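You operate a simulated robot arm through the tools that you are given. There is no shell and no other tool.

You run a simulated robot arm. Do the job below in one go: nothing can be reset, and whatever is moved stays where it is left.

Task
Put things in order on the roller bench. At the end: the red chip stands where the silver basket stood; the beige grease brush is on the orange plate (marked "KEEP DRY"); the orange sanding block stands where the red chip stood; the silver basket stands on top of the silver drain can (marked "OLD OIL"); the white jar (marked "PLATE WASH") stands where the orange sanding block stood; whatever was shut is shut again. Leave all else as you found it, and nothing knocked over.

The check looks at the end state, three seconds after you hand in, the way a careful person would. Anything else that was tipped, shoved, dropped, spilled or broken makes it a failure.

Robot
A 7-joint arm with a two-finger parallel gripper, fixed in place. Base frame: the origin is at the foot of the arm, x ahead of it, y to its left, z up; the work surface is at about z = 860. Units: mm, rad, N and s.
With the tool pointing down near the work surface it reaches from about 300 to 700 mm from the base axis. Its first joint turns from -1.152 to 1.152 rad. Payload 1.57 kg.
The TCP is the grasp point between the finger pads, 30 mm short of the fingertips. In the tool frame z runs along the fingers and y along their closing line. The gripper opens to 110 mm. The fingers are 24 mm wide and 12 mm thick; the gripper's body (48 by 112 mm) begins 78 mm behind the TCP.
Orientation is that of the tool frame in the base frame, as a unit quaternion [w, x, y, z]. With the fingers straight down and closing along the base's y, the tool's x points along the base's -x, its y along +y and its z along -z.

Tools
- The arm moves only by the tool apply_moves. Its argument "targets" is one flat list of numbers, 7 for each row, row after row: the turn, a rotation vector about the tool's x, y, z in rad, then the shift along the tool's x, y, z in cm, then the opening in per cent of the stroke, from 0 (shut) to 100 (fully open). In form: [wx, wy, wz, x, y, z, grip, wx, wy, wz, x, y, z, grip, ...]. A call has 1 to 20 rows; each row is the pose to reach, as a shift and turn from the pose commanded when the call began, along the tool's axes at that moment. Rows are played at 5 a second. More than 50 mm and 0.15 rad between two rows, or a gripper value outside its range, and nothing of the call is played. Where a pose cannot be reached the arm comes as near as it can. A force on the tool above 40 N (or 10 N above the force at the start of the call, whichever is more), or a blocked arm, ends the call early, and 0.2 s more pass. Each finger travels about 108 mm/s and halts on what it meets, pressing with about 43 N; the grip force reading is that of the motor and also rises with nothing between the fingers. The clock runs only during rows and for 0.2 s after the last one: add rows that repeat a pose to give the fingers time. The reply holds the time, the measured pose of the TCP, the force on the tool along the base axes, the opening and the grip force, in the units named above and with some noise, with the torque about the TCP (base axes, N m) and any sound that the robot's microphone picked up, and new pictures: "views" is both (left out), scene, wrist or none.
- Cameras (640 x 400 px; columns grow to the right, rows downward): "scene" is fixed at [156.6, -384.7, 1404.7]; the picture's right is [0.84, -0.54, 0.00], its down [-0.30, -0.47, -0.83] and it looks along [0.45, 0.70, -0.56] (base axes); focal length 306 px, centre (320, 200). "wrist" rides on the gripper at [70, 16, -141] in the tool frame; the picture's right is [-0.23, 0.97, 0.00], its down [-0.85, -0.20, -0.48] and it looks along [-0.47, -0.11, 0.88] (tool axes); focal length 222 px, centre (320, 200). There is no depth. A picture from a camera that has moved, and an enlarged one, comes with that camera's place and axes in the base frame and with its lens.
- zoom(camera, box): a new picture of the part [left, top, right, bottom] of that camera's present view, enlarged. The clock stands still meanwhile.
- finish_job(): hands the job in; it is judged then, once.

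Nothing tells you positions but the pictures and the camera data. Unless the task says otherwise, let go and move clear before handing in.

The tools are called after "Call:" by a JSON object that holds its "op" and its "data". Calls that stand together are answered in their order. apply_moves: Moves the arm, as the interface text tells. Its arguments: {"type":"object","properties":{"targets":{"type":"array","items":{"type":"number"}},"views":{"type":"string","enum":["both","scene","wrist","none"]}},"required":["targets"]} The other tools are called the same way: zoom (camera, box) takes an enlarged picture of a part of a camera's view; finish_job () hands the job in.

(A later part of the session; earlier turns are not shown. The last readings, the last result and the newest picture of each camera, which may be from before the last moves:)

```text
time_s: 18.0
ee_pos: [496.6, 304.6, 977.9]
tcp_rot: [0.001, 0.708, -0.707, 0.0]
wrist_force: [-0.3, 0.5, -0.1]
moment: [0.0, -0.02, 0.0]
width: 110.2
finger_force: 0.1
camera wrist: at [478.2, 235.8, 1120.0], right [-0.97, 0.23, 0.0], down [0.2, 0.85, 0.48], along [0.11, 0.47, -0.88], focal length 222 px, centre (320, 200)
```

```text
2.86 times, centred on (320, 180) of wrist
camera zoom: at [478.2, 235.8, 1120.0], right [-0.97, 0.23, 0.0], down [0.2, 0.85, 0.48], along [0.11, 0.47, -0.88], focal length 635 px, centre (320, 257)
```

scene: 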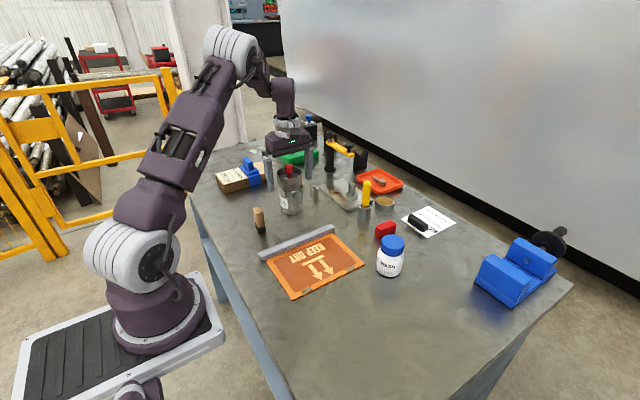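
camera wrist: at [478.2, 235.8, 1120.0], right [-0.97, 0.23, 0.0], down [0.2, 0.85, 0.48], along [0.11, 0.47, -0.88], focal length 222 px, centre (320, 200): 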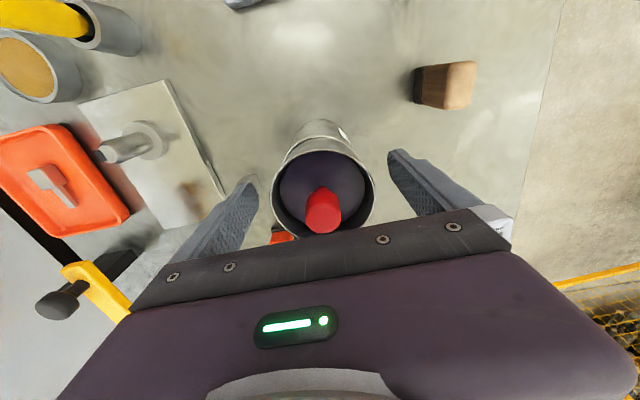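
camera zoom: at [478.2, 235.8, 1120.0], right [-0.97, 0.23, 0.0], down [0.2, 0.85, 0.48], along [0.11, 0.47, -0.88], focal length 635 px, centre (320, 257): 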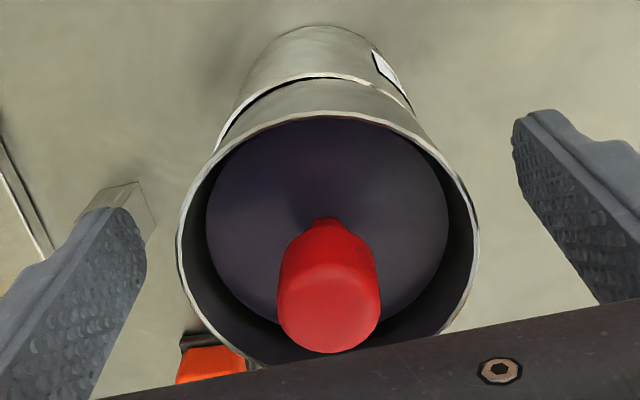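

The basket is standing on the can by itself, perhaps 2 mm off centre. I'll zoom in to check whether it sits level.

Call:
{"op": "zoom", "data": {"camera": "scene", "box": [270, 155, 320, 195]}}

Call:
{"op": "zoom", "data": {"camera": "wrist", "box": [280, 110, 370, 170]}}

```text
10.00 times, centred on (295, 175) of scene
camera zoom: at [156.6, -384.7, 1404.7], right [0.84, -0.54, 0.0], down [-0.3, -0.47, -0.83], along [0.45, 0.7, -0.56], focal length 3060 px, centre (570, 450)
```

zoom: 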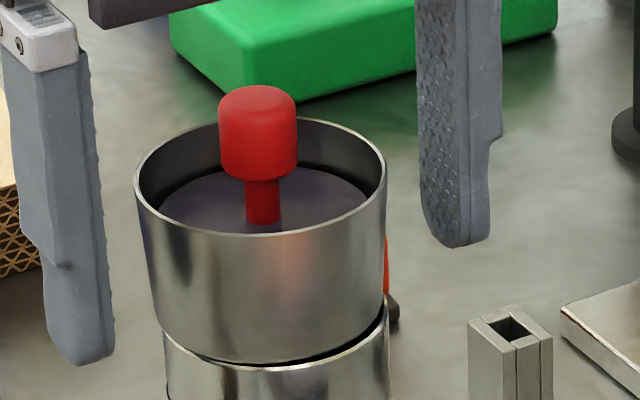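

```text
6.67 times, centred on (325, 140) of wrist
camera zoom: at [478.2, 235.8, 1120.0], right [-0.97, 0.23, 0.0], down [0.2, 0.85, 0.48], along [0.11, 0.47, -0.88], focal length 1481 px, centre (287, 600)
```

zoom: 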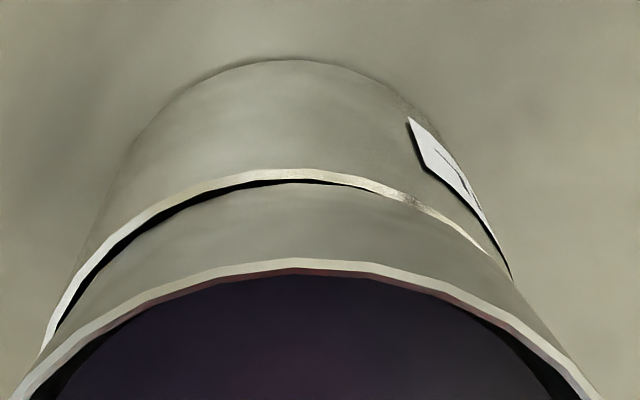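

The basket sits level on the can. I'll rise straight up, turn back, and move to look at the red chip from above.

Call:
{"op": "apply_moves", "data": {"targets": [0, 0, 0, 0, 0, -2, 100, 0, 0, 0, 0, 0, -5.5, 100, 0, 0, 0, 0, 0, -10, 100, 0, 0, 0, 0, 0, -15, 100, 0, 0, 0.131, 1.87, -0.54, -15, 100, 0, 0, 0.262, 3.73, -1.08, -15, 100, 0, 0, 0.393, 5.6, -1.63, -15, 100, 0, 0, 0.524, 7.47, -2.17, -15, 100, 0, 0, 0.654, 9.33, -2.71, -15, 100, 0, 0, 0.785, 11.2, -3.25, -15, 100, 0, 0, 0.916, 13.07, -3.79, -15, 100, 0, 0, 1.047, 14.93, -4.33, -15, 100, 0, 0, 1.178, 16.8, -4.88, -15, 100, 0, 0, 1.309, 18.67, -5.42, -15, 100, 0, 0, 1.44, 20.53, -5.96, -15, 100, 0, 0, 1.571, 22.4, -6.5, -15, 100, 0, 0, 1.571, 22.4, -6.5, -15, 100], "views": "both"}}

Call:
{"op": "zoom", "data": {"camera": "scene", "box": [260, 150, 340, 220]}}

Call:
{"op": "zoom", "data": {"camera": "wrist", "box": [240, 110, 400, 210]}}

```text
time_s: 21.6
ee_pos: [560.1, 80.8, 1128.4]
tcp_rot: [0.0, 0.001, 1.0, -0.001]
wrist_force: [0.1, -0.4, -0.5]
moment: [0.01, 0.02, 0.0]
width: 109.8
finger_force: 0.1
camera wrist: at [489.9, 97.8, 1270.3], right [0.23, 0.97, 0.0], down [0.85, -0.2, 0.48], along [0.47, -0.11, -0.88], focal length 222 px, centre (320, 200)
```

scene: 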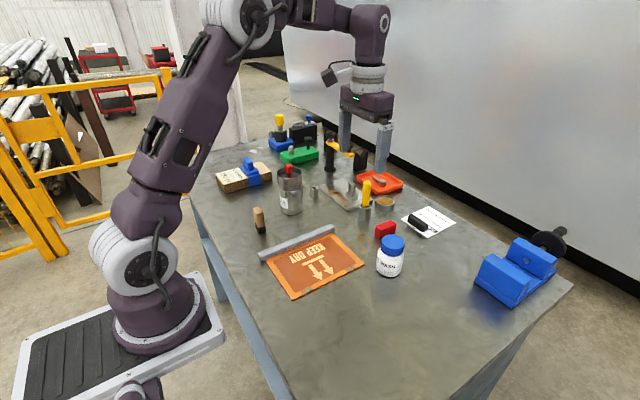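
wrist: 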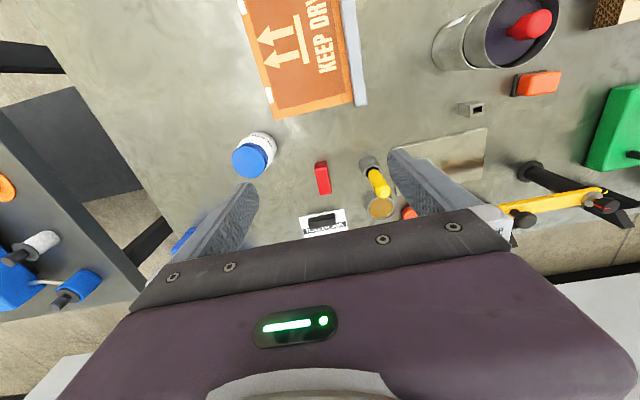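

```text
5.71 times, centred on (300, 185) of scene
camera zoom: at [156.6, -384.7, 1404.7], right [0.84, -0.54, 0.0], down [-0.3, -0.47, -0.83], along [0.45, 0.7, -0.56], focal length 1749 px, centre (434, 286)
```

zoom: 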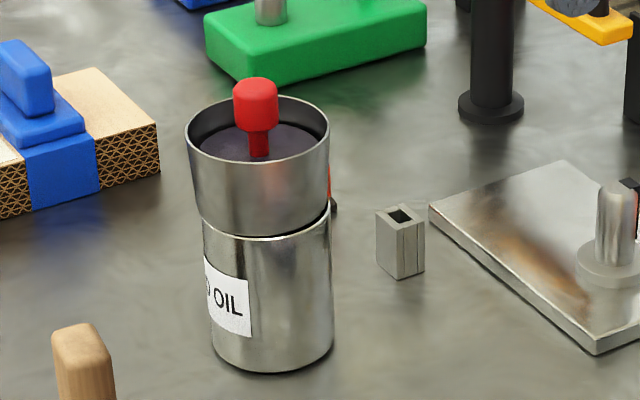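

```text
4.00 times, centred on (320, 160) of wrist
camera zoom: at [489.9, 97.8, 1270.3], right [0.23, 0.97, 0.0], down [0.85, -0.2, 0.48], along [0.47, -0.11, -0.88], focal length 888 px, centre (320, 360)
```

zoom: 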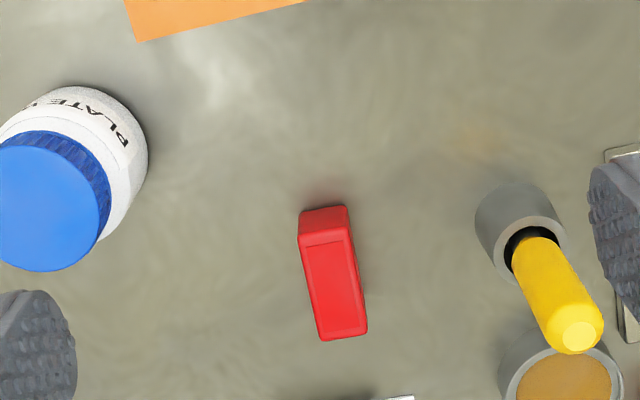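

The basket stands steady. The red chip is about 49 × 22 × 30 mm at roughly (657, 65), its long side almost along x. I'll move in above it for a closer measure.

Call:
{"op": "apply_moves", "data": {"targets": [0, 0, 0, -2, -0.35, 2, 100, 0, 0, 0, -4.5, -0.75, 4.5, 100, 0, 0, 0, -7, -1.15, 7.5, 100, 0, 0, 0, -9.1, -1.5, 9.5, 100, 0, 0, 0, -9.6, -1.6, 10.8, 100, 0, 0, 0, -9.6, -1.6, 10.8, 100], "views": "both"}}

Call:
{"op": "zoom", "data": {"camera": "wrist", "box": [240, 100, 400, 200]}}

```text
time_s: 23.0
ee_pos: [656.6, 63.8, 1020.2]
tcp_rot: [0.0, 0.0, 1.0, 0.0]
wrist_force: [0.4, -0.4, -0.6]
moment: [0.01, 0.01, 0.03]
width: 110.0
finger_force: 0.1
camera wrist: at [585.8, 80.7, 1161.2], right [0.23, 0.97, 0.0], down [0.85, -0.2, 0.48], along [0.47, -0.11, -0.88], focal length 222 px, centre (320, 200)
```

scene: 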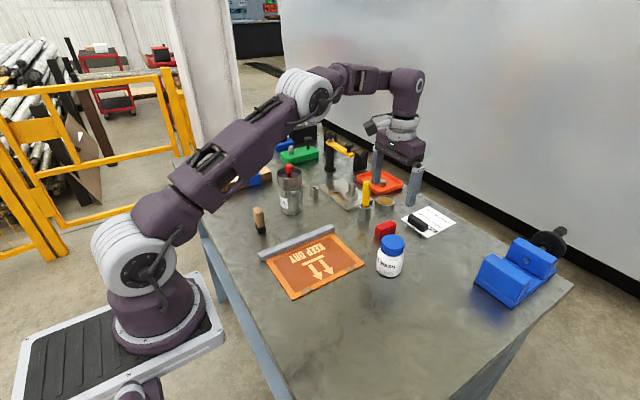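
wrist: 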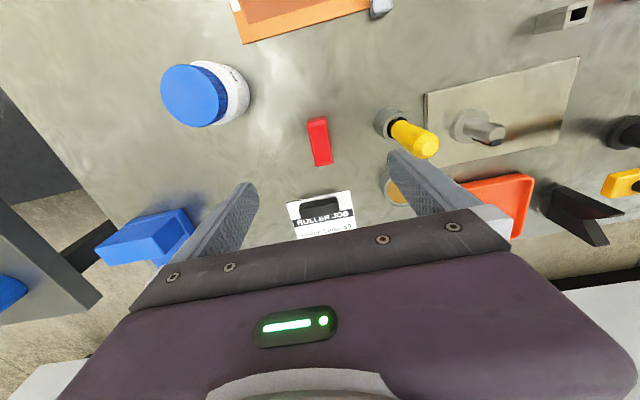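

```text
4.00 times, centred on (320, 150) of wrist
camera zoom: at [585.8, 80.7, 1161.2], right [0.23, 0.97, 0.0], down [0.85, -0.2, 0.48], along [0.47, -0.11, -0.88], focal length 888 px, centre (320, 400)
```

zoom: 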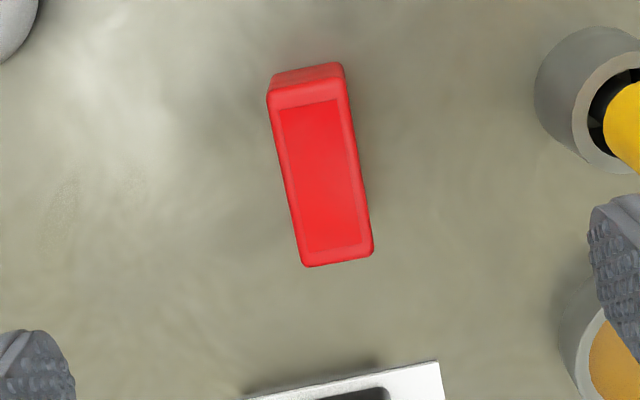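

The chip centre is about 2 mm behind the TCP, turned about 3°. I'll narrow the opening to 60 mm (a pen holder is near), turn slightly and descend around it.

Call:
{"op": "apply_moves", "data": {"targets": [0, 0, 0.055, 0.2, 0.08, 2, 55, 0, 0, 0.055, 0.2, 0.08, 4, 55, 0, 0, 0.055, 0.2, 0.08, 6, 55, 0, 0, 0.055, 0.2, 0.08, 8, 55, 0, 0, 0.055, 0.2, 0.08, 8, 55], "views": "both"}}

Call:
{"op": "zoom", "data": {"camera": "wrist", "box": [240, 110, 400, 210]}}

Call:
{"op": "zoom", "data": {"camera": "scene", "box": [340, 160, 440, 250]}}

```text
time_s: 24.2
ee_pos: [653.0, 63.6, 939.6]
tcp_rot: [0.0, 0.028, 1.0, 0.0]
wrist_force: [0.4, -0.1, -0.2]
moment: [-0.01, -0.01, 0.0]
width: 60.4
finger_force: 0.0
camera wrist: at [584.1, 85.1, 1081.2], right [0.28, 0.96, 0.0], down [0.84, -0.25, 0.48], along [0.46, -0.13, -0.88], focal length 222 px, centre (320, 200)
```

scene: 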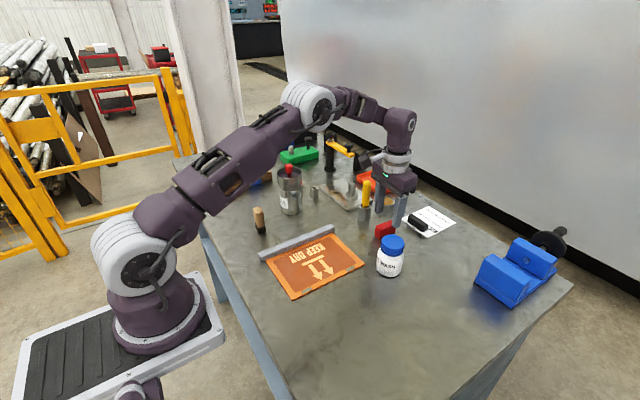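
wrist: 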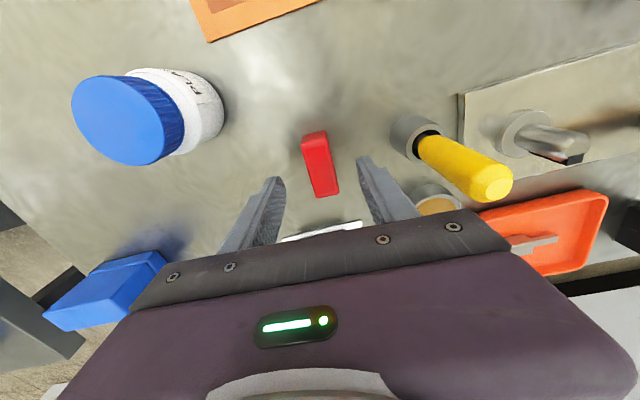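

```text
4.00 times, centred on (320, 160) of wrist
camera zoom: at [584.1, 85.1, 1081.2], right [0.28, 0.96, 0.0], down [0.84, -0.25, 0.48], along [0.46, -0.13, -0.88], focal length 888 px, centre (320, 360)
```

zoom: 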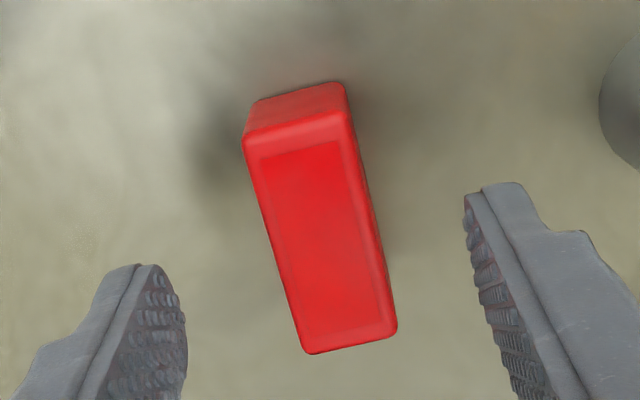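

```text
4.44 times, centred on (390, 205) of scene
camera zoom: at [156.6, -384.7, 1404.7], right [0.84, -0.54, 0.0], down [-0.3, -0.47, -0.83], along [0.45, 0.7, -0.56], focal length 1360 px, centre (9, 178)
```

zoom: 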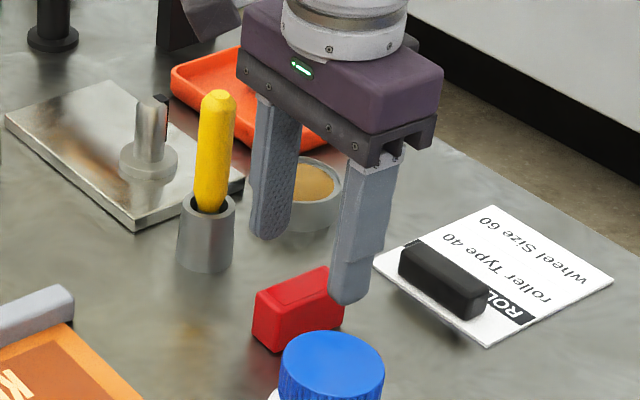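

The chip is centred and square between the fingers. Descending and gripping it.

Call:
{"op": "apply_moves", "data": {"targets": [0, 0, 0, -0.2, 0, 1.5, 55, 0, 0, 0, -0.2, 0, 3, 55, 0, 0, 0, -0.2, 0, 4.2, 55, 0, 0, 0, -0.2, 0, 4.55, 55, 0, 0, 0, -0.2, 0, 4.55, 40, 0, 0, 0, -0.2, 0, 4.55, 20, 0, 0, 0, -0.2, 0, 4.55, 5, 0, 0, 0, -0.2, 0, 4.55, 5], "views": "wrist"}}

```text
time_s: 26.0
ee_pos: [656.8, 64.6, 894.9]
tcp_rot: [0.0, 0.028, 1.0, 0.0]
wrist_force: [-0.2, -0.1, 0.2]
moment: [-0.01, -0.01, -0.01]
width: 22.3
finger_force: 35.2
camera wrist: at [586.6, 86.1, 1036.3], right [0.28, 0.96, 0.0], down [0.84, -0.25, 0.48], along [0.46, -0.13, -0.88], focal length 222 px, centre (320, 200)
```

wrist: 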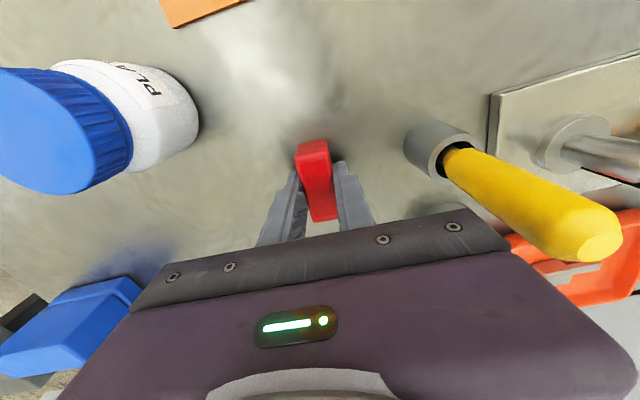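

Gripped at 22 mm. The chip's original spot is about (656, 65.5). Lifting high so as to clear the basket, and carrying it to where the basket stood, (414.7, 424).

Call:
{"op": "apply_moves", "data": {"targets": [0, 0, 0, 0, 0, -1, 5, 0, 0, 0, 0, 0, -3, 5, 0, 0, 0, 0, 0, -6, 5, 0, 0, 0, 0, 0, -10, 5, 0, 0, 0, 0, 0, -14.5, 5, 0, 0, 0, 0, 0, -19, 5, 0, 0, 0, 0, 0, -22.5, 5, 0, 0, 0, 1.3, 1.72, -22.5, 5, 0, 0, 0, 3.9, 5.17, -22.5, 5, 0, 0, 0, 6.5, 8.6, -22.5, 5, 0, 0, 0, 9.1, 12.0, -22.5, 5, 0, 0, 0, 11.75, 15.5, -22.5, 5, 0, 0, 0, 14.4, 18.95, -22.5, 5, 0, 0, 0, 17.0, 22.4, -22.5, 5, 0, 0, 0, 19.6, 25.85, -22.5, 5, 0, 0, 0, 22.2, 29.3, -22.5, 5, 0, 0, 0, 24.8, 32.75, -22.5, 5, 0, 0, 0, 26.14, 34.47, -22.5, 5, 0, 0, 0, 26.14, 34.47, -22.5, 5], "views": "both"}}

```text
time_s: 30.0
ee_pos: [413.8, 427.0, 1119.7]
tcp_rot: [0.0, 0.027, 1.0, -0.001]
wrist_force: [0.1, -0.2, -1.1]
moment: [0.0, 0.03, -0.01]
width: 22.5
finger_force: 35.5
out of reach, approached as far as the arm can: row 7
camera wrist: at [344.3, 446.6, 1261.0], right [0.28, 0.96, 0.0], down [0.84, -0.25, 0.48], along [0.46, -0.14, -0.88], focal length 222 px, centre (320, 200)
```

scene: 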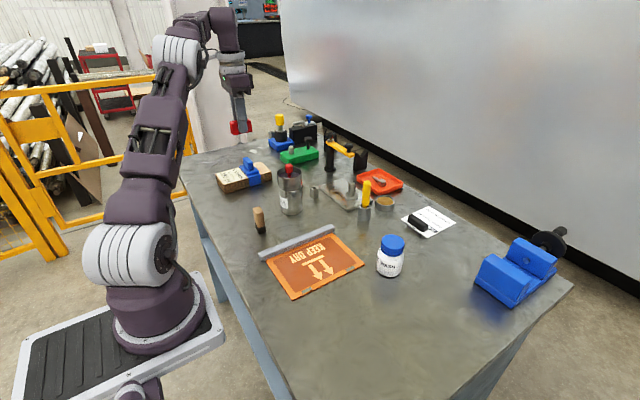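
wrist: 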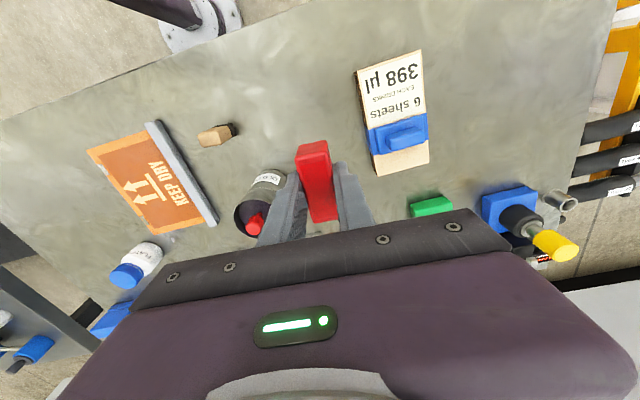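

The chip is over the old basket spot. I'll come down close to the table and check the position reading.

Call:
{"op": "apply_moves", "data": {"targets": [0, 0, 0, 0, -0.15, 3, 5, 0, 0, 0, 0, -0.15, 7, 5, 0, 0, 0, 0, -0.15, 11, 5, 0, 0, 0, 0, -0.15, 15, 5, 0, 0, 0, 0, -0.15, 18.5, 5, 0, 0, 0, 0, -0.15, 20.5, 5, 0, 0, 0, 0, -0.15, 21.5, 5, 0, 0, 0, 0, -0.15, 21.5, 5, 0, 0, 0, 0, -0.15, 21.5, 5], "views": "both"}}

Call:
{"op": "apply_moves", "data": {"targets": [0, 0, 0, 0, 0, 0, 5], "views": "none"}}

```text
time_s: 32.0
ee_pos: [415.9, 423.0, 907.2]
tcp_rot: [0.001, 0.028, 1.0, 0.001]
wrist_force: [0.4, -0.8, 0.2]
moment: [-0.01, 0.02, 0.0]
width: 22.9
finger_force: 35.3
camera wrist: at [344.9, 443.9, 1047.0], right [0.28, 0.96, 0.0], down [0.84, -0.25, 0.48], along [0.46, -0.13, -0.88], focal length 222 px, centre (320, 200)
```

scene: 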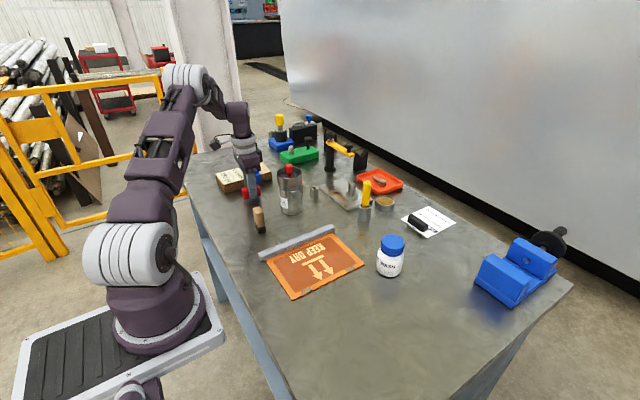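
wrist: 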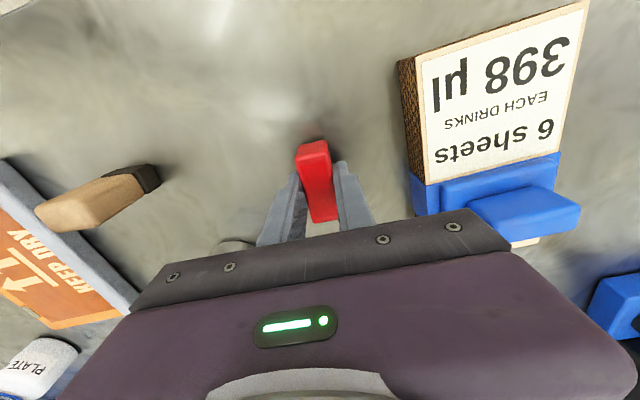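

```text
time_s: 32.4
ee_pos: [414.8, 423.5, 905.7]
tcp_rot: [0.001, 0.028, 1.0, 0.0]
wrist_force: [0.4, 0.4, -0.3]
moment: [-0.03, -0.02, 0.0]
width: 22.7
finger_force: 35.5
```

Position reads (415, 423.5), a good match. Lowering the last 9.5 mm and releasing.

Call:
{"op": "apply_moves", "data": {"targets": [0, 0, 0, 0, 0, 0.5, 5, 0, 0, 0, 0, 0, 0.85, 5, 0, 0, 0, 0, 0, 0.97, 5, 0, 0, 0, 0, 0, 0.97, 5], "views": "none"}}

```text
time_s: 33.4
ee_pos: [415.1, 422.9, 894.8]
tcp_rot: [0.0, 0.027, 1.0, 0.0]
wrist_force: [0.2, 0.2, -0.4]
moment: [0.01, 0.01, -0.01]
width: 22.5
finger_force: 35.1
```

Call:
{"op": "apply_moves", "data": {"targets": [0, 0, 0, 0, 0, 0.04, 5, 0, 0, 0, 0, 0, 0.04, 5], "views": "none"}}

```text
time_s: 34.0
ee_pos: [414.6, 422.6, 895.2]
tcp_rot: [0.0, 0.028, 1.0, 0.0]
wrist_force: [0.5, 0.0, 0.8]
moment: [-0.01, -0.03, 0.0]
width: 22.6
finger_force: 35.4
```

It is just touching the table. Opening and rising.

Call:
{"op": "apply_moves", "data": {"targets": [0, 0, 0, 0, 0, 0, 24, 0, 0, 0, 0, 0, 0, 32, 0, 0, 0, 0, 0, 0, 45, 0, 0, 0, 0, 0, 0, 55, 0, 0, 0, 0, 0, -1.5, 55, 0, 0, 0, 0, 0, -4, 55, 0, 0, 0, 0, 0, -8, 55, 0, 0, 0, 0, 0, -12, 55, 0, 0, 0, 0, 0, -16, 55, 0, 0, 0, 0, 0, -16, 55], "views": "both"}}

Call:
{"op": "zoom", "data": {"camera": "scene", "box": [220, 150, 320, 220]}}

Call:
{"op": "zoom", "data": {"camera": "wrist", "box": [240, 90, 400, 190]}}

```text
time_s: 36.2
ee_pos: [414.7, 424.8, 1056.3]
tcp_rot: [0.0, 0.028, 1.0, 0.0]
wrist_force: [0.1, 1.0, 0.1]
moment: [0.01, 0.0, 0.02]
width: 60.5
finger_force: 0.1
camera wrist: at [344.8, 445.1, 1197.5], right [0.28, 0.96, 0.0], down [0.84, -0.25, 0.48], along [0.46, -0.13, -0.88], focal length 222 px, centre (320, 200)
```

scene: 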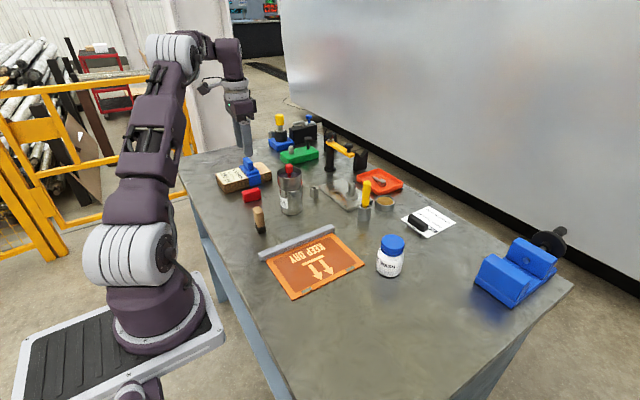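
wrist: 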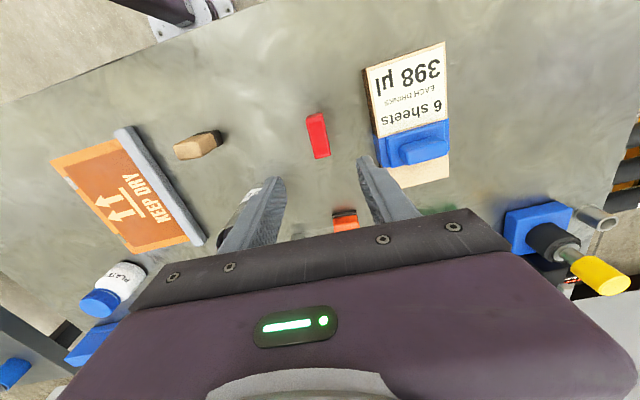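

```text
5.71 times, centred on (270, 185) of scene
camera zoom: at [156.6, -384.7, 1404.7], right [0.84, -0.54, 0.0], down [-0.3, -0.47, -0.83], along [0.45, 0.7, -0.56], focal length 1749 px, centre (606, 286)
```

zoom: 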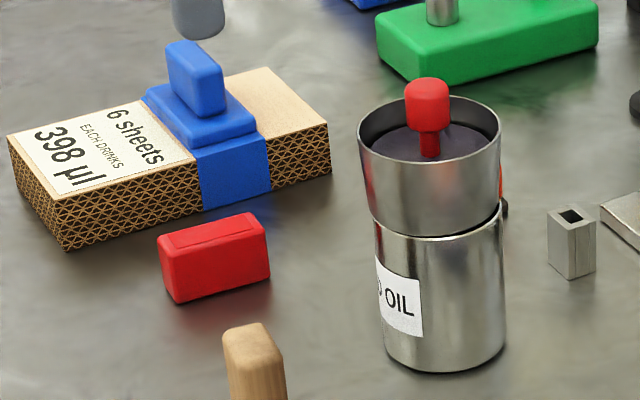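

```text
4.00 times, centred on (320, 140) of wrist
camera zoom: at [344.8, 445.1, 1197.5], right [0.28, 0.96, 0.0], down [0.84, -0.25, 0.48], along [0.46, -0.13, -0.88], focal length 888 px, centre (320, 440)
```

zoom: 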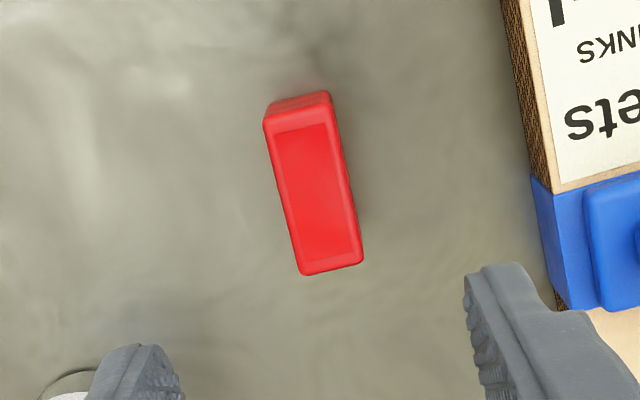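

The red chip stands where the basket was. Next I'll look at the orange sanding block from above.

Call:
{"op": "apply_moves", "data": {"targets": [0, 0, -0.015, -3, -0.26, 0, 55, 0, 0, -0.03, -6.5, -0.57, 0, 55, 0, 0, -0.045, -10, -0.87, 0, 55, 0, 0, -0.055, -12.5, -1.1, 0, 80, 0, 0, -0.055, -13.38, -1.17, 0, 80, 0, 0, -0.055, -13.38, -1.17, 0, 80], "views": "both"}}

Call:
{"op": "zoom", "data": {"camera": "wrist", "box": [240, 90, 400, 190]}}

```text
time_s: 37.6
ee_pos: [518.3, 381.6, 1059.9]
tcp_rot: [0.001, 0.001, 1.0, 0.0]
wrist_force: [0.2, 0.5, 0.6]
moment: [0.03, 0.01, -0.01]
width: 88.1
finger_force: 0.0
out of reach, approached as far as the arm can: row 3, 4, 5, 6
camera wrist: at [447.6, 398.8, 1201.2], right [0.23, 0.97, 0.0], down [0.85, -0.2, 0.48], along [0.47, -0.11, -0.88], focal length 222 px, centre (320, 200)
```

scene: 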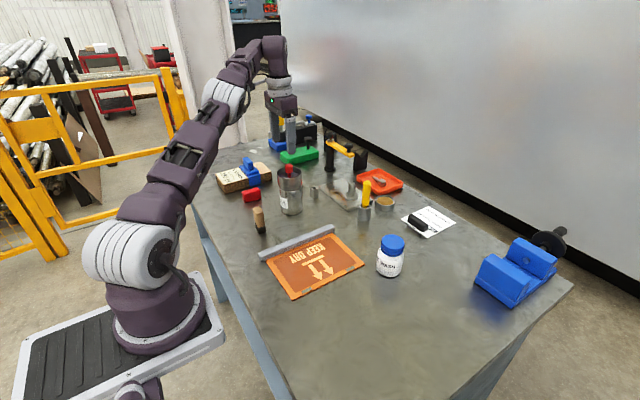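
wrist: 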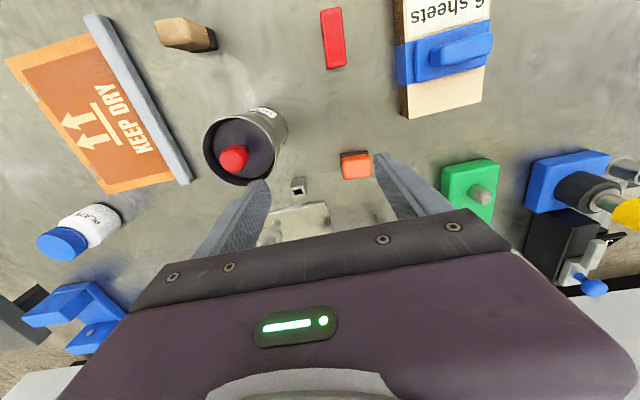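

```text
4.00 times, centred on (320, 140) of wrist
camera zoom: at [447.6, 398.8, 1201.2], right [0.23, 0.97, 0.0], down [0.85, -0.2, 0.48], along [0.47, -0.11, -0.88], focal length 888 px, centre (320, 440)
```

zoom: 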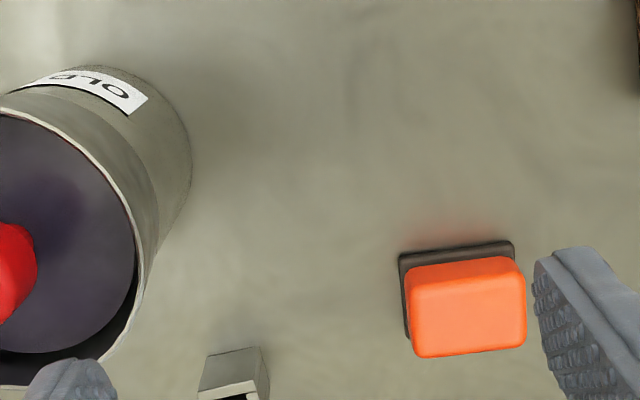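

The arm hit its reach limit here (the block at about (575, 425) is ~715 mm out). I'll tilt the tool outward by 0.25 rad about its closing axis, which keeps the fingers square to the block, and come lower.

Call:
{"op": "apply_moves", "data": {"targets": [0, -0.08, 0, 0, 0, 1, 80, 0, -0.16, 0, 0, 0, 2.5, 80, 0, -0.25, 0, 0, 0, 4, 80, 0, -0.25, 0, 0, 0, 4, 80], "views": "both"}}

Call:
{"op": "zoom", "data": {"camera": "wrist", "box": [240, 90, 400, 190]}}

```text
time_s: 38.6
ee_pos: [518.9, 383.3, 1020.6]
tcp_rot: [0.127, 0.001, 0.992, 0.001]
wrist_force: [-0.7, 0.9, 16.6]
moment: [-0.76, 0.07, -0.05]
width: 87.2
finger_force: 0.0
camera wrist: at [414.9, 399.0, 1139.4], right [0.22, 0.97, 0.06], down [0.71, -0.2, 0.68], along [0.67, -0.11, -0.73], focal length 222 px, centre (320, 200)
```

scene: 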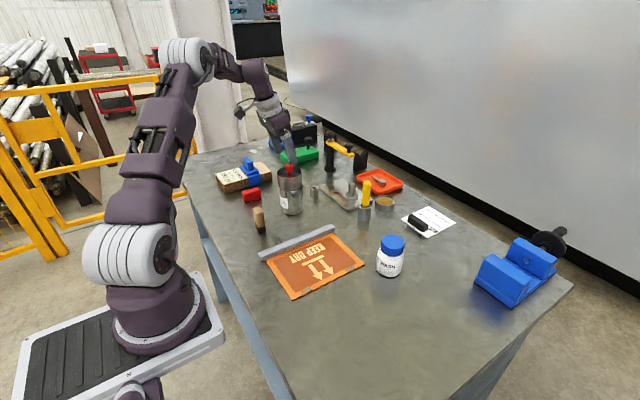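
wrist: 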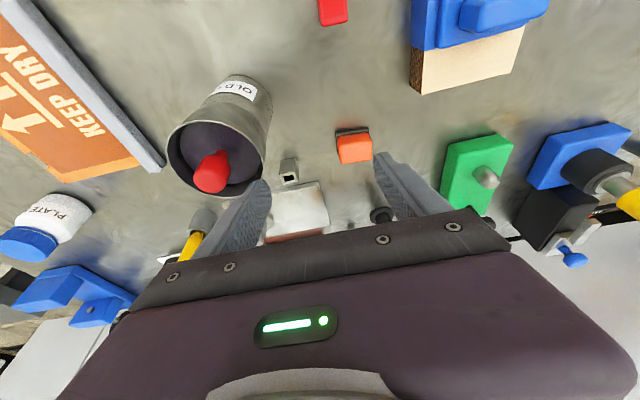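

```text
4.00 times, centred on (320, 140) of wrist
camera zoom: at [414.9, 399.0, 1139.4], right [0.22, 0.97, 0.06], down [0.71, -0.2, 0.68], along [0.67, -0.11, -0.73], focal length 888 px, centre (320, 440)
```

zoom: 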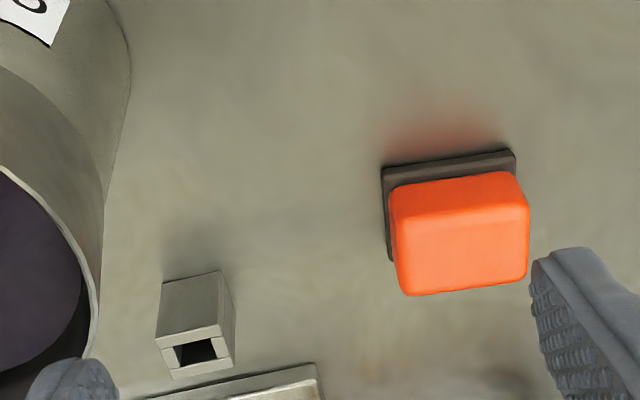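

The left fingertip is pressing on the basket's rim (16 N). I'll back straight up at once and check the basket.

Call:
{"op": "apply_moves", "data": {"targets": [0, 0, 0, -0.25, 0, -0.97, 80, 0, 0, 0, -0.62, 0, -2.42, 80, 0, 0, 0, -0.99, 0, -3.88, 80, 0, 0, 0, -0.99, 0, -3.88, 80], "views": "both"}}

Call:
{"op": "zoom", "data": {"camera": "scene", "box": [260, 150, 340, 220]}}

Call:
{"op": "zoom", "data": {"camera": "wrist", "box": [160, 60, 320, 200]}}

```text
time_s: 39.6
ee_pos: [517.2, 382.6, 1057.7]
tcp_rot: [0.125, 0.0, 0.992, 0.0]
wrist_force: [0.7, 0.0, 0.7]
moment: [-0.01, -0.03, -0.02]
width: 88.1
finger_force: 0.0
camera wrist: at [413.9, 399.3, 1177.3], right [0.22, 0.97, 0.06], down [0.71, -0.2, 0.68], along [0.67, -0.11, -0.74], focal length 222 px, centre (320, 200)
```

scene: 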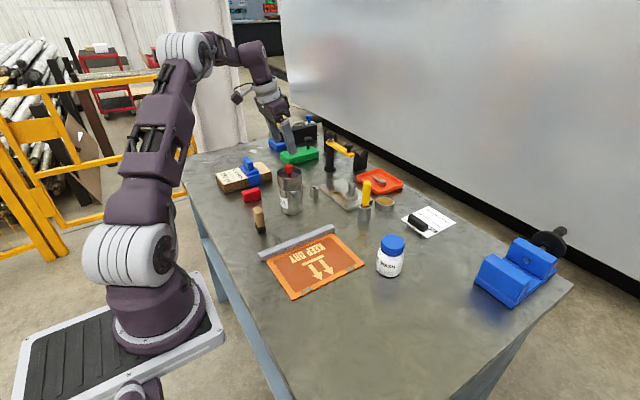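
wrist: 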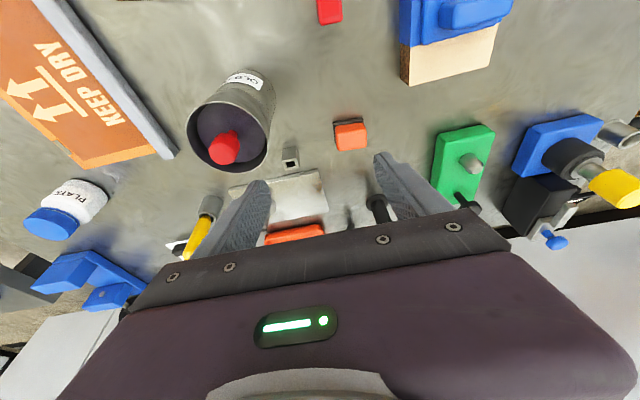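

```text
5.71 times, centred on (300, 185) of scene
camera zoom: at [156.6, -384.7, 1404.7], right [0.84, -0.54, 0.0], down [-0.3, -0.47, -0.83], along [0.45, 0.7, -0.56], focal length 1749 px, centre (434, 286)
```

zoom: 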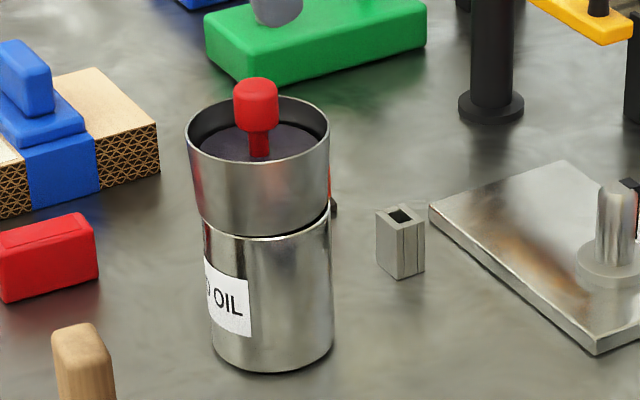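

```text
2.86 times, centred on (240, 130) of wrist
camera zoom: at [413.9, 399.3, 1177.3], right [0.22, 0.97, 0.06], down [0.71, -0.2, 0.68], along [0.67, -0.11, -0.74], focal length 635 px, centre (549, 400)
```

zoom: 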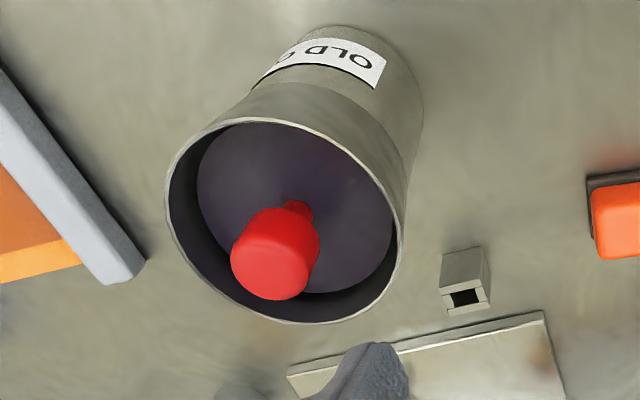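

The basket and can are exactly as before, undisturbed. Now I'll move sideways at height over the block (centre about (575, 425), turned ~6°), and only then down.

Call:
{"op": "apply_moves", "data": {"targets": [0.013, 0, 0.051, -2.76, 2.13, 0.7, 80, 0.026, 0, 0.102, -5.52, 4.27, 1.41, 80, 0.026, 0, 0.102, -5.52, 4.27, 1.41, 80, 0.026, 0, 0.102, -4.9, 4.27, 3.83, 80, 0.026, 0, 0.102, -4.28, 4.27, 6.25, 80, 0.026, 0, 0.102, -4.28, 4.27, 6.25, 80], "views": "both"}}

Call:
{"op": "zoom", "data": {"camera": "wrist", "box": [240, 90, 400, 190]}}

```text
time_s: 41.0
ee_pos: [561.1, 409.5, 1020.3]
tcp_rot: [0.125, 0.053, 0.991, -0.007]
wrist_force: [0.5, 0.7, -0.6]
moment: [-0.04, 0.0, -0.01]
width: 88.0
finger_force: 0.1
out of reach, approached as far as the arm can: row 2, 3, 4, 5, 6
camera wrist: at [459.9, 436.8, 1139.4], right [0.32, 0.95, 0.06], down [0.69, -0.27, 0.68], along [0.65, -0.18, -0.74], focal length 222 px, centre (320, 200)
```

scene: 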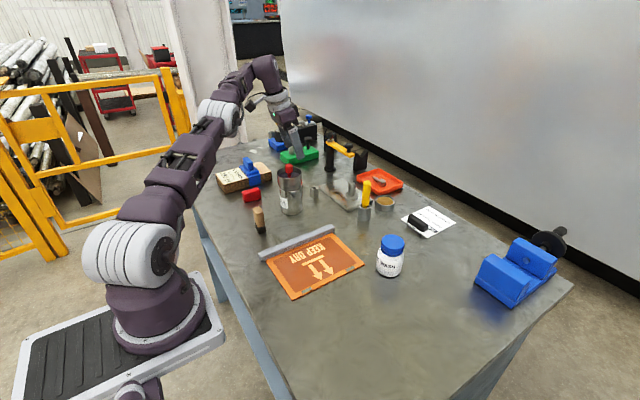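
wrist: 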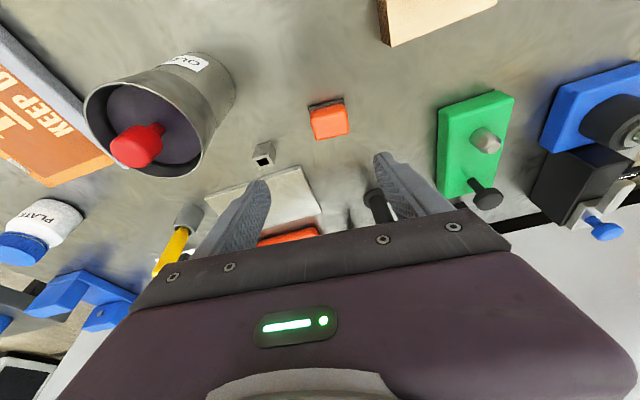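

```text
4.00 times, centred on (320, 140) of wrist
camera zoom: at [459.9, 436.8, 1139.4], right [0.32, 0.95, 0.06], down [0.69, -0.27, 0.68], along [0.65, -0.18, -0.74], focal length 888 px, centre (320, 440)
```

zoom: 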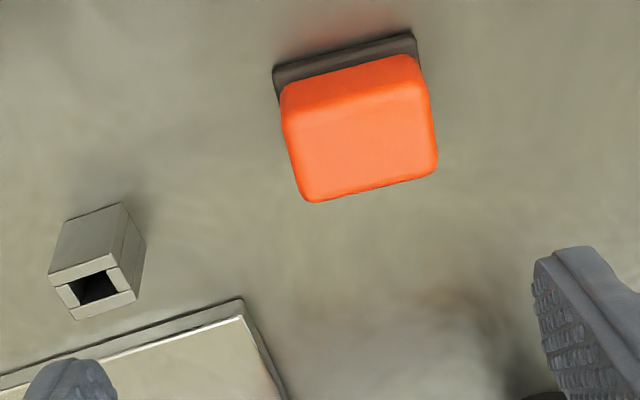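

The block lies parallel to the fingers now; it's 13 mm further out and 17 mm to the left. Reach grows lower down, so I'll move out while descending to 950.

Call:
{"op": "apply_moves", "data": {"targets": [0, 0, 0, 0.45, 0.4, 1.8, 80, 0, 0, 0, 0.87, 0.9, 4, 80, 0, 0, 0, 0.7, 1.4, 6, 80, 0, 0, 0, 0.43, 1.67, 7.11, 80, 0, 0, 0, 0.43, 1.67, 7.11, 80], "views": "both"}}

Call:
{"op": "zoom", "data": {"camera": "wrist", "box": [240, 90, 400, 190]}}

Call:
{"op": "zoom", "data": {"camera": "scene", "box": [250, 110, 350, 210]}}

```text
time_s: 42.2
ee_pos: [572.3, 416.7, 950.8]
tcp_rot: [0.124, 0.053, 0.991, -0.006]
wrist_force: [0.1, 0.3, -0.1]
moment: [0.0, 0.04, -0.02]
width: 87.9
finger_force: 0.1
out of reach, approached as far as the arm can: row 3, 4, 5
camera wrist: at [470.5, 445.0, 1069.0], right [0.32, 0.94, 0.06], down [0.68, -0.27, 0.68], along [0.65, -0.18, -0.74], focal length 222 px, centre (320, 200)
```

scene: 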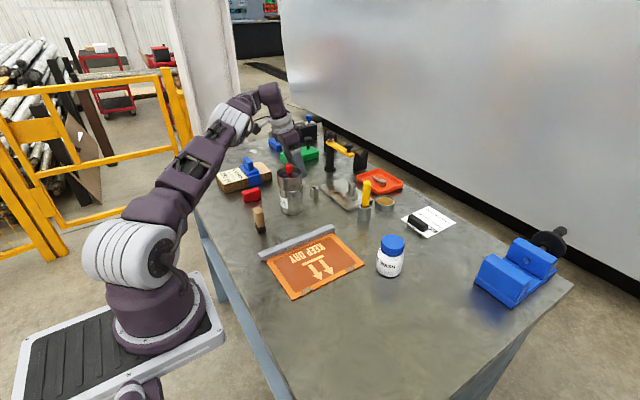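
wrist: 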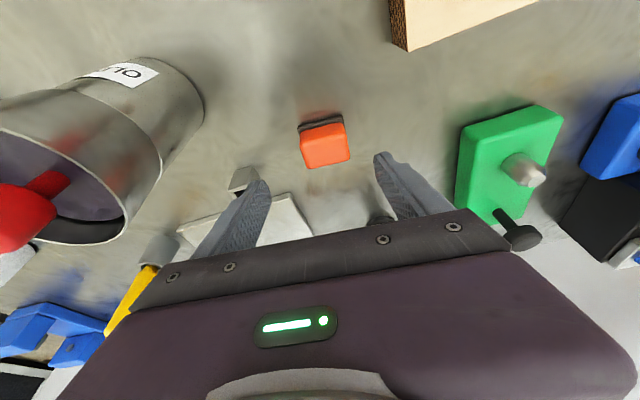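

```text
4.00 times, centred on (320, 140) of wrist
camera zoom: at [470.5, 445.0, 1069.0], right [0.32, 0.94, 0.06], down [0.68, -0.27, 0.68], along [0.65, -0.18, -0.74], focal length 888 px, centre (320, 440)
```

zoom: 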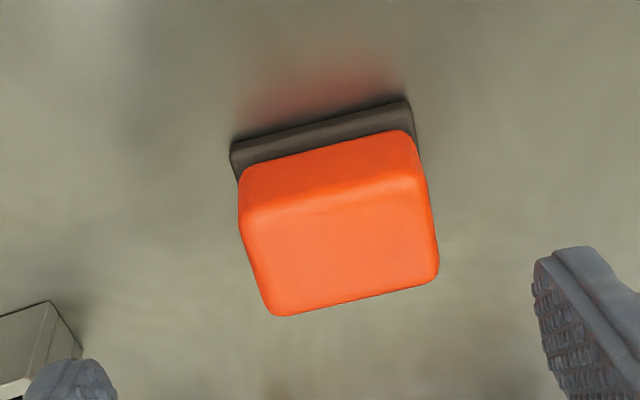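

```text
4.00 times, centred on (300, 160) of scene
camera zoom: at [156.6, -384.7, 1404.7], right [0.84, -0.54, 0.0], down [-0.3, -0.47, -0.83], along [0.45, 0.7, -0.56], focal length 1224 px, centre (400, 360)
```

zoom: 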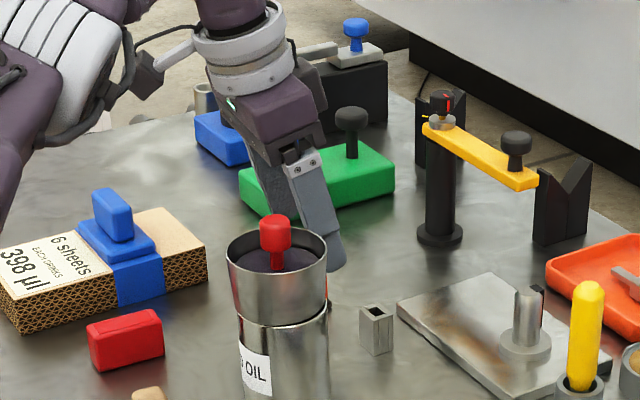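

I'm a few mm short but the fingers clear the block on both sides. Continuing down with the final correction; reach improves at lower height.

Call:
{"op": "apply_moves", "data": {"targets": [0, 0, 0, 0.35, 0.3, 2.0, 80, 0, 0, 0, 0.65, 0.5, 3.6, 80, 0, 0, 0, 0.85, 0.6, 4.8, 80, 0, 0, 0, 0.92, 0.68, 5.3, 80, 0, 0, 0, 0.92, 0.68, 5.3, 80], "views": "both"}}

Call:
{"op": "zoom", "data": {"camera": "wrist", "box": [240, 110, 400, 210]}}

```text
time_s: 43.4
ee_pos: [574.1, 422.7, 896.9]
tcp_rot: [0.125, 0.053, 0.991, -0.007]
wrist_force: [0.3, -0.3, -0.2]
moment: [0.01, 0.02, -0.02]
width: 87.9
finger_force: 0.1
camera wrist: at [474.6, 450.0, 1014.7], right [0.32, 0.94, 0.06], down [0.68, -0.27, 0.68], along [0.65, -0.18, -0.74], focal length 222 px, centre (320, 200)
```

scene: 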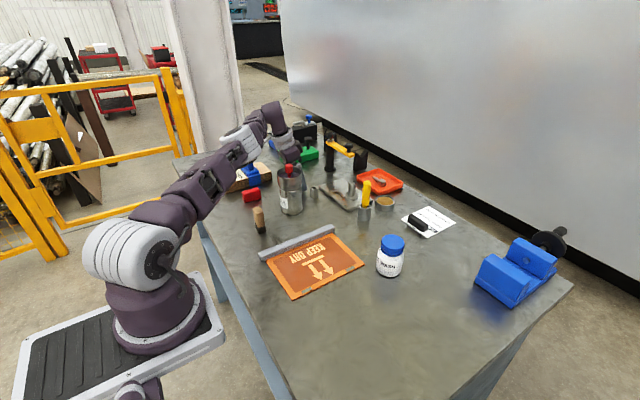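
wrist: 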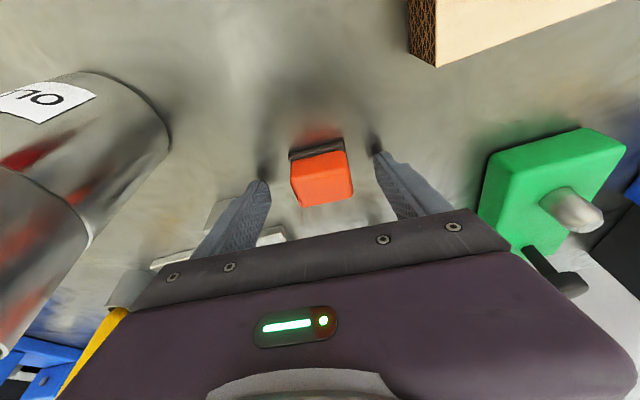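

```text
4.00 times, centred on (320, 160) of wrist
camera zoom: at [474.6, 450.0, 1014.7], right [0.32, 0.94, 0.06], down [0.68, -0.27, 0.68], along [0.65, -0.18, -0.74], focal length 888 px, centre (320, 360)
```

zoom: 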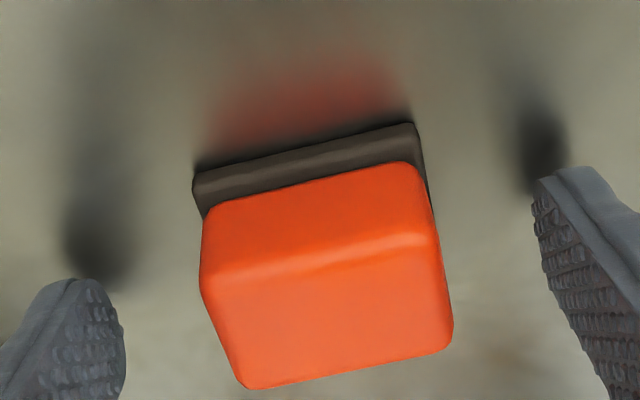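

The block is centred and square between the fingers. Closing, then a small lift to check.

Call:
{"op": "apply_moves", "data": {"targets": [0, 0, 0, 0, 0.1, 0, 60, 0, 0, 0, 0, 0.1, 0, 40, 0, 0, 0, 0, 0.1, 0, 25, 0, 0, 0, 0, 0.1, 0, 20, 0, 0, 0, 0, 0.1, 0, 20], "views": "wrist"}}

```text
time_s: 44.6
ee_pos: [574.7, 422.6, 895.2]
tcp_rot: [0.124, 0.053, 0.991, -0.006]
wrist_force: [-0.2, 1.7, 2.4]
moment: [0.05, -0.01, -0.02]
width: 43.7
finger_force: 42.9
camera wrist: at [474.2, 450.8, 1014.8], right [0.32, 0.95, 0.06], down [0.68, -0.27, 0.68], along [0.65, -0.18, -0.74], focal length 222 px, centre (320, 200)
```

wrist: 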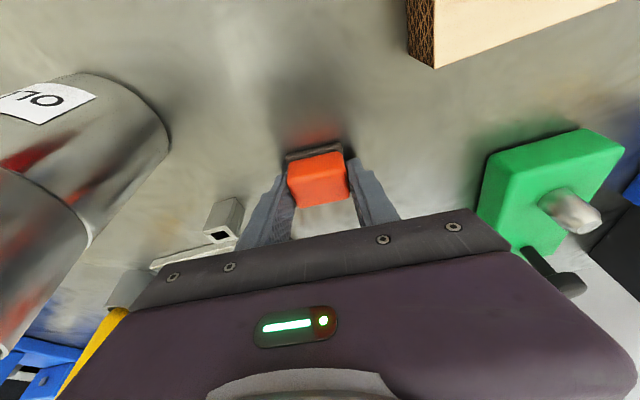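

Gripped at 43.7 mm. Lifting, then coming inward as I go up to stay within reach and clear of the basket.

Call:
{"op": "apply_moves", "data": {"targets": [0, 0, 0, -0.12, 0, -0.48, 20, 0, 0, 0, -0.37, 0, -1.45, 20, 0, 0, 0, -0.36, -0.5, -3.2, 20, 0, 0, 0, -0.36, -1.07, -5.02, 20, 0, 0, 0, -0.34, -2.14, -8.58, 20, 0, 0, 0, -0.33, -3.22, -12.15, 20, 0, 0, 0, -0.31, -4.29, -15.71, 20, 0, 0, 0, -0.31, -4.29, -15.71, 20], "views": "both"}}

```text
time_s: 46.4
ee_pos: [536.7, 386.3, 1050.1]
tcp_rot: [0.123, 0.053, 0.991, -0.007]
wrist_force: [-0.3, -0.5, 0.0]
moment: [-0.02, -0.01, 0.01]
width: 43.9
finger_force: 43.0
out of reach, approached as far as the arm can: row 1
camera wrist: at [435.4, 414.9, 1168.5], right [0.32, 0.94, 0.06], down [0.69, -0.27, 0.68], along [0.65, -0.18, -0.74], focal length 222 px, centre (320, 200)
```

scene: 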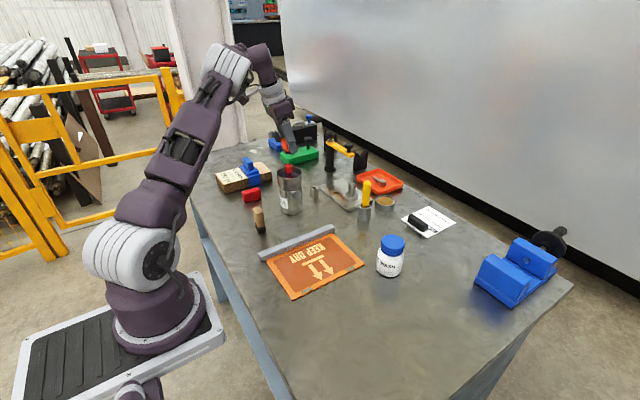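
wrist: 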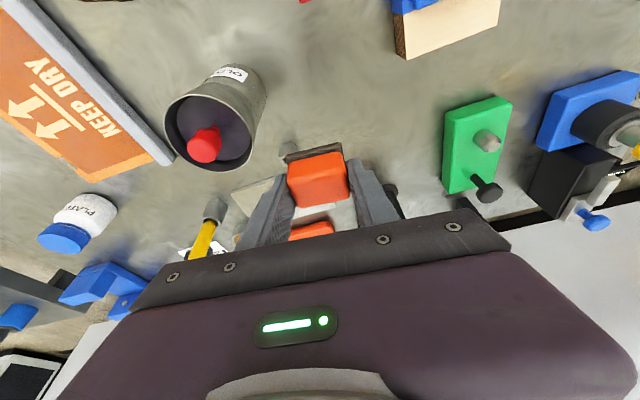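

The sanding block is held and clear. Carrying it over to the red chip's old spot, (656, 65.5).

Call:
{"op": "apply_moves", "data": {"targets": [0, 0, 0, -0.71, -1.54, 0.26, 20, 0, 0, 0, -2.14, -4.62, 0.78, 20, 0, 0, 0, -3.85, -8.31, 1.4, 20, 0, 0, 0, -5.56, -12.0, 2.02, 20, 0, 0, 0, -7.27, -15.7, 2.65, 20, 0, 0, 0, -8.98, -19.39, 3.27, 20, 0, 0, 0, -10.7, -23.09, 3.89, 20, 0, 0, 0, -12.41, -26.78, 4.52, 20, 0, 0, 0, -13.69, -29.55, 4.98, 20, 0, 0, 0, -14.26, -30.78, 5.19, 20, 0, 0, 0, -14.26, -30.78, 5.19, 20], "views": "both"}}

```text
time_s: 48.8
ee_pos: [655.0, 63.5, 1031.7]
tcp_rot: [0.124, 0.052, 0.991, -0.006]
wrist_force: [-0.3, 0.1, -0.2]
moment: [0.0, -0.01, -0.01]
width: 43.8
finger_force: 42.9
camera wrist: at [554.2, 92.0, 1151.7], right [0.32, 0.94, 0.06], down [0.69, -0.27, 0.68], along [0.65, -0.18, -0.74], focal length 222 px, centre (320, 200)
```

scene: 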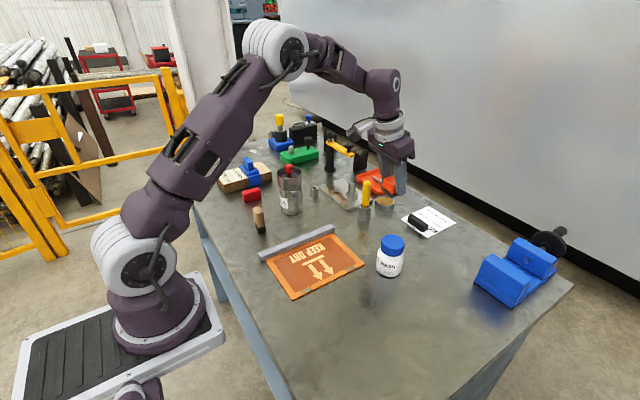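
wrist: 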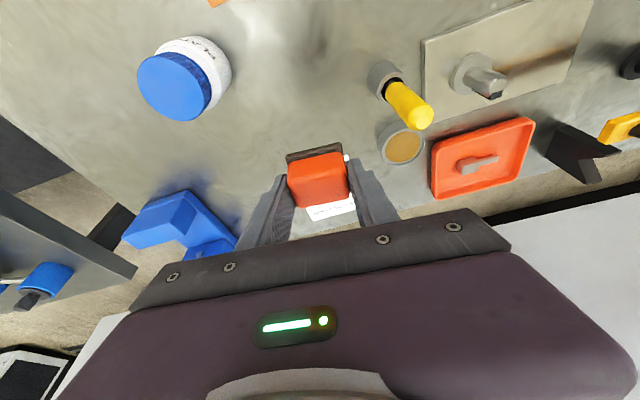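

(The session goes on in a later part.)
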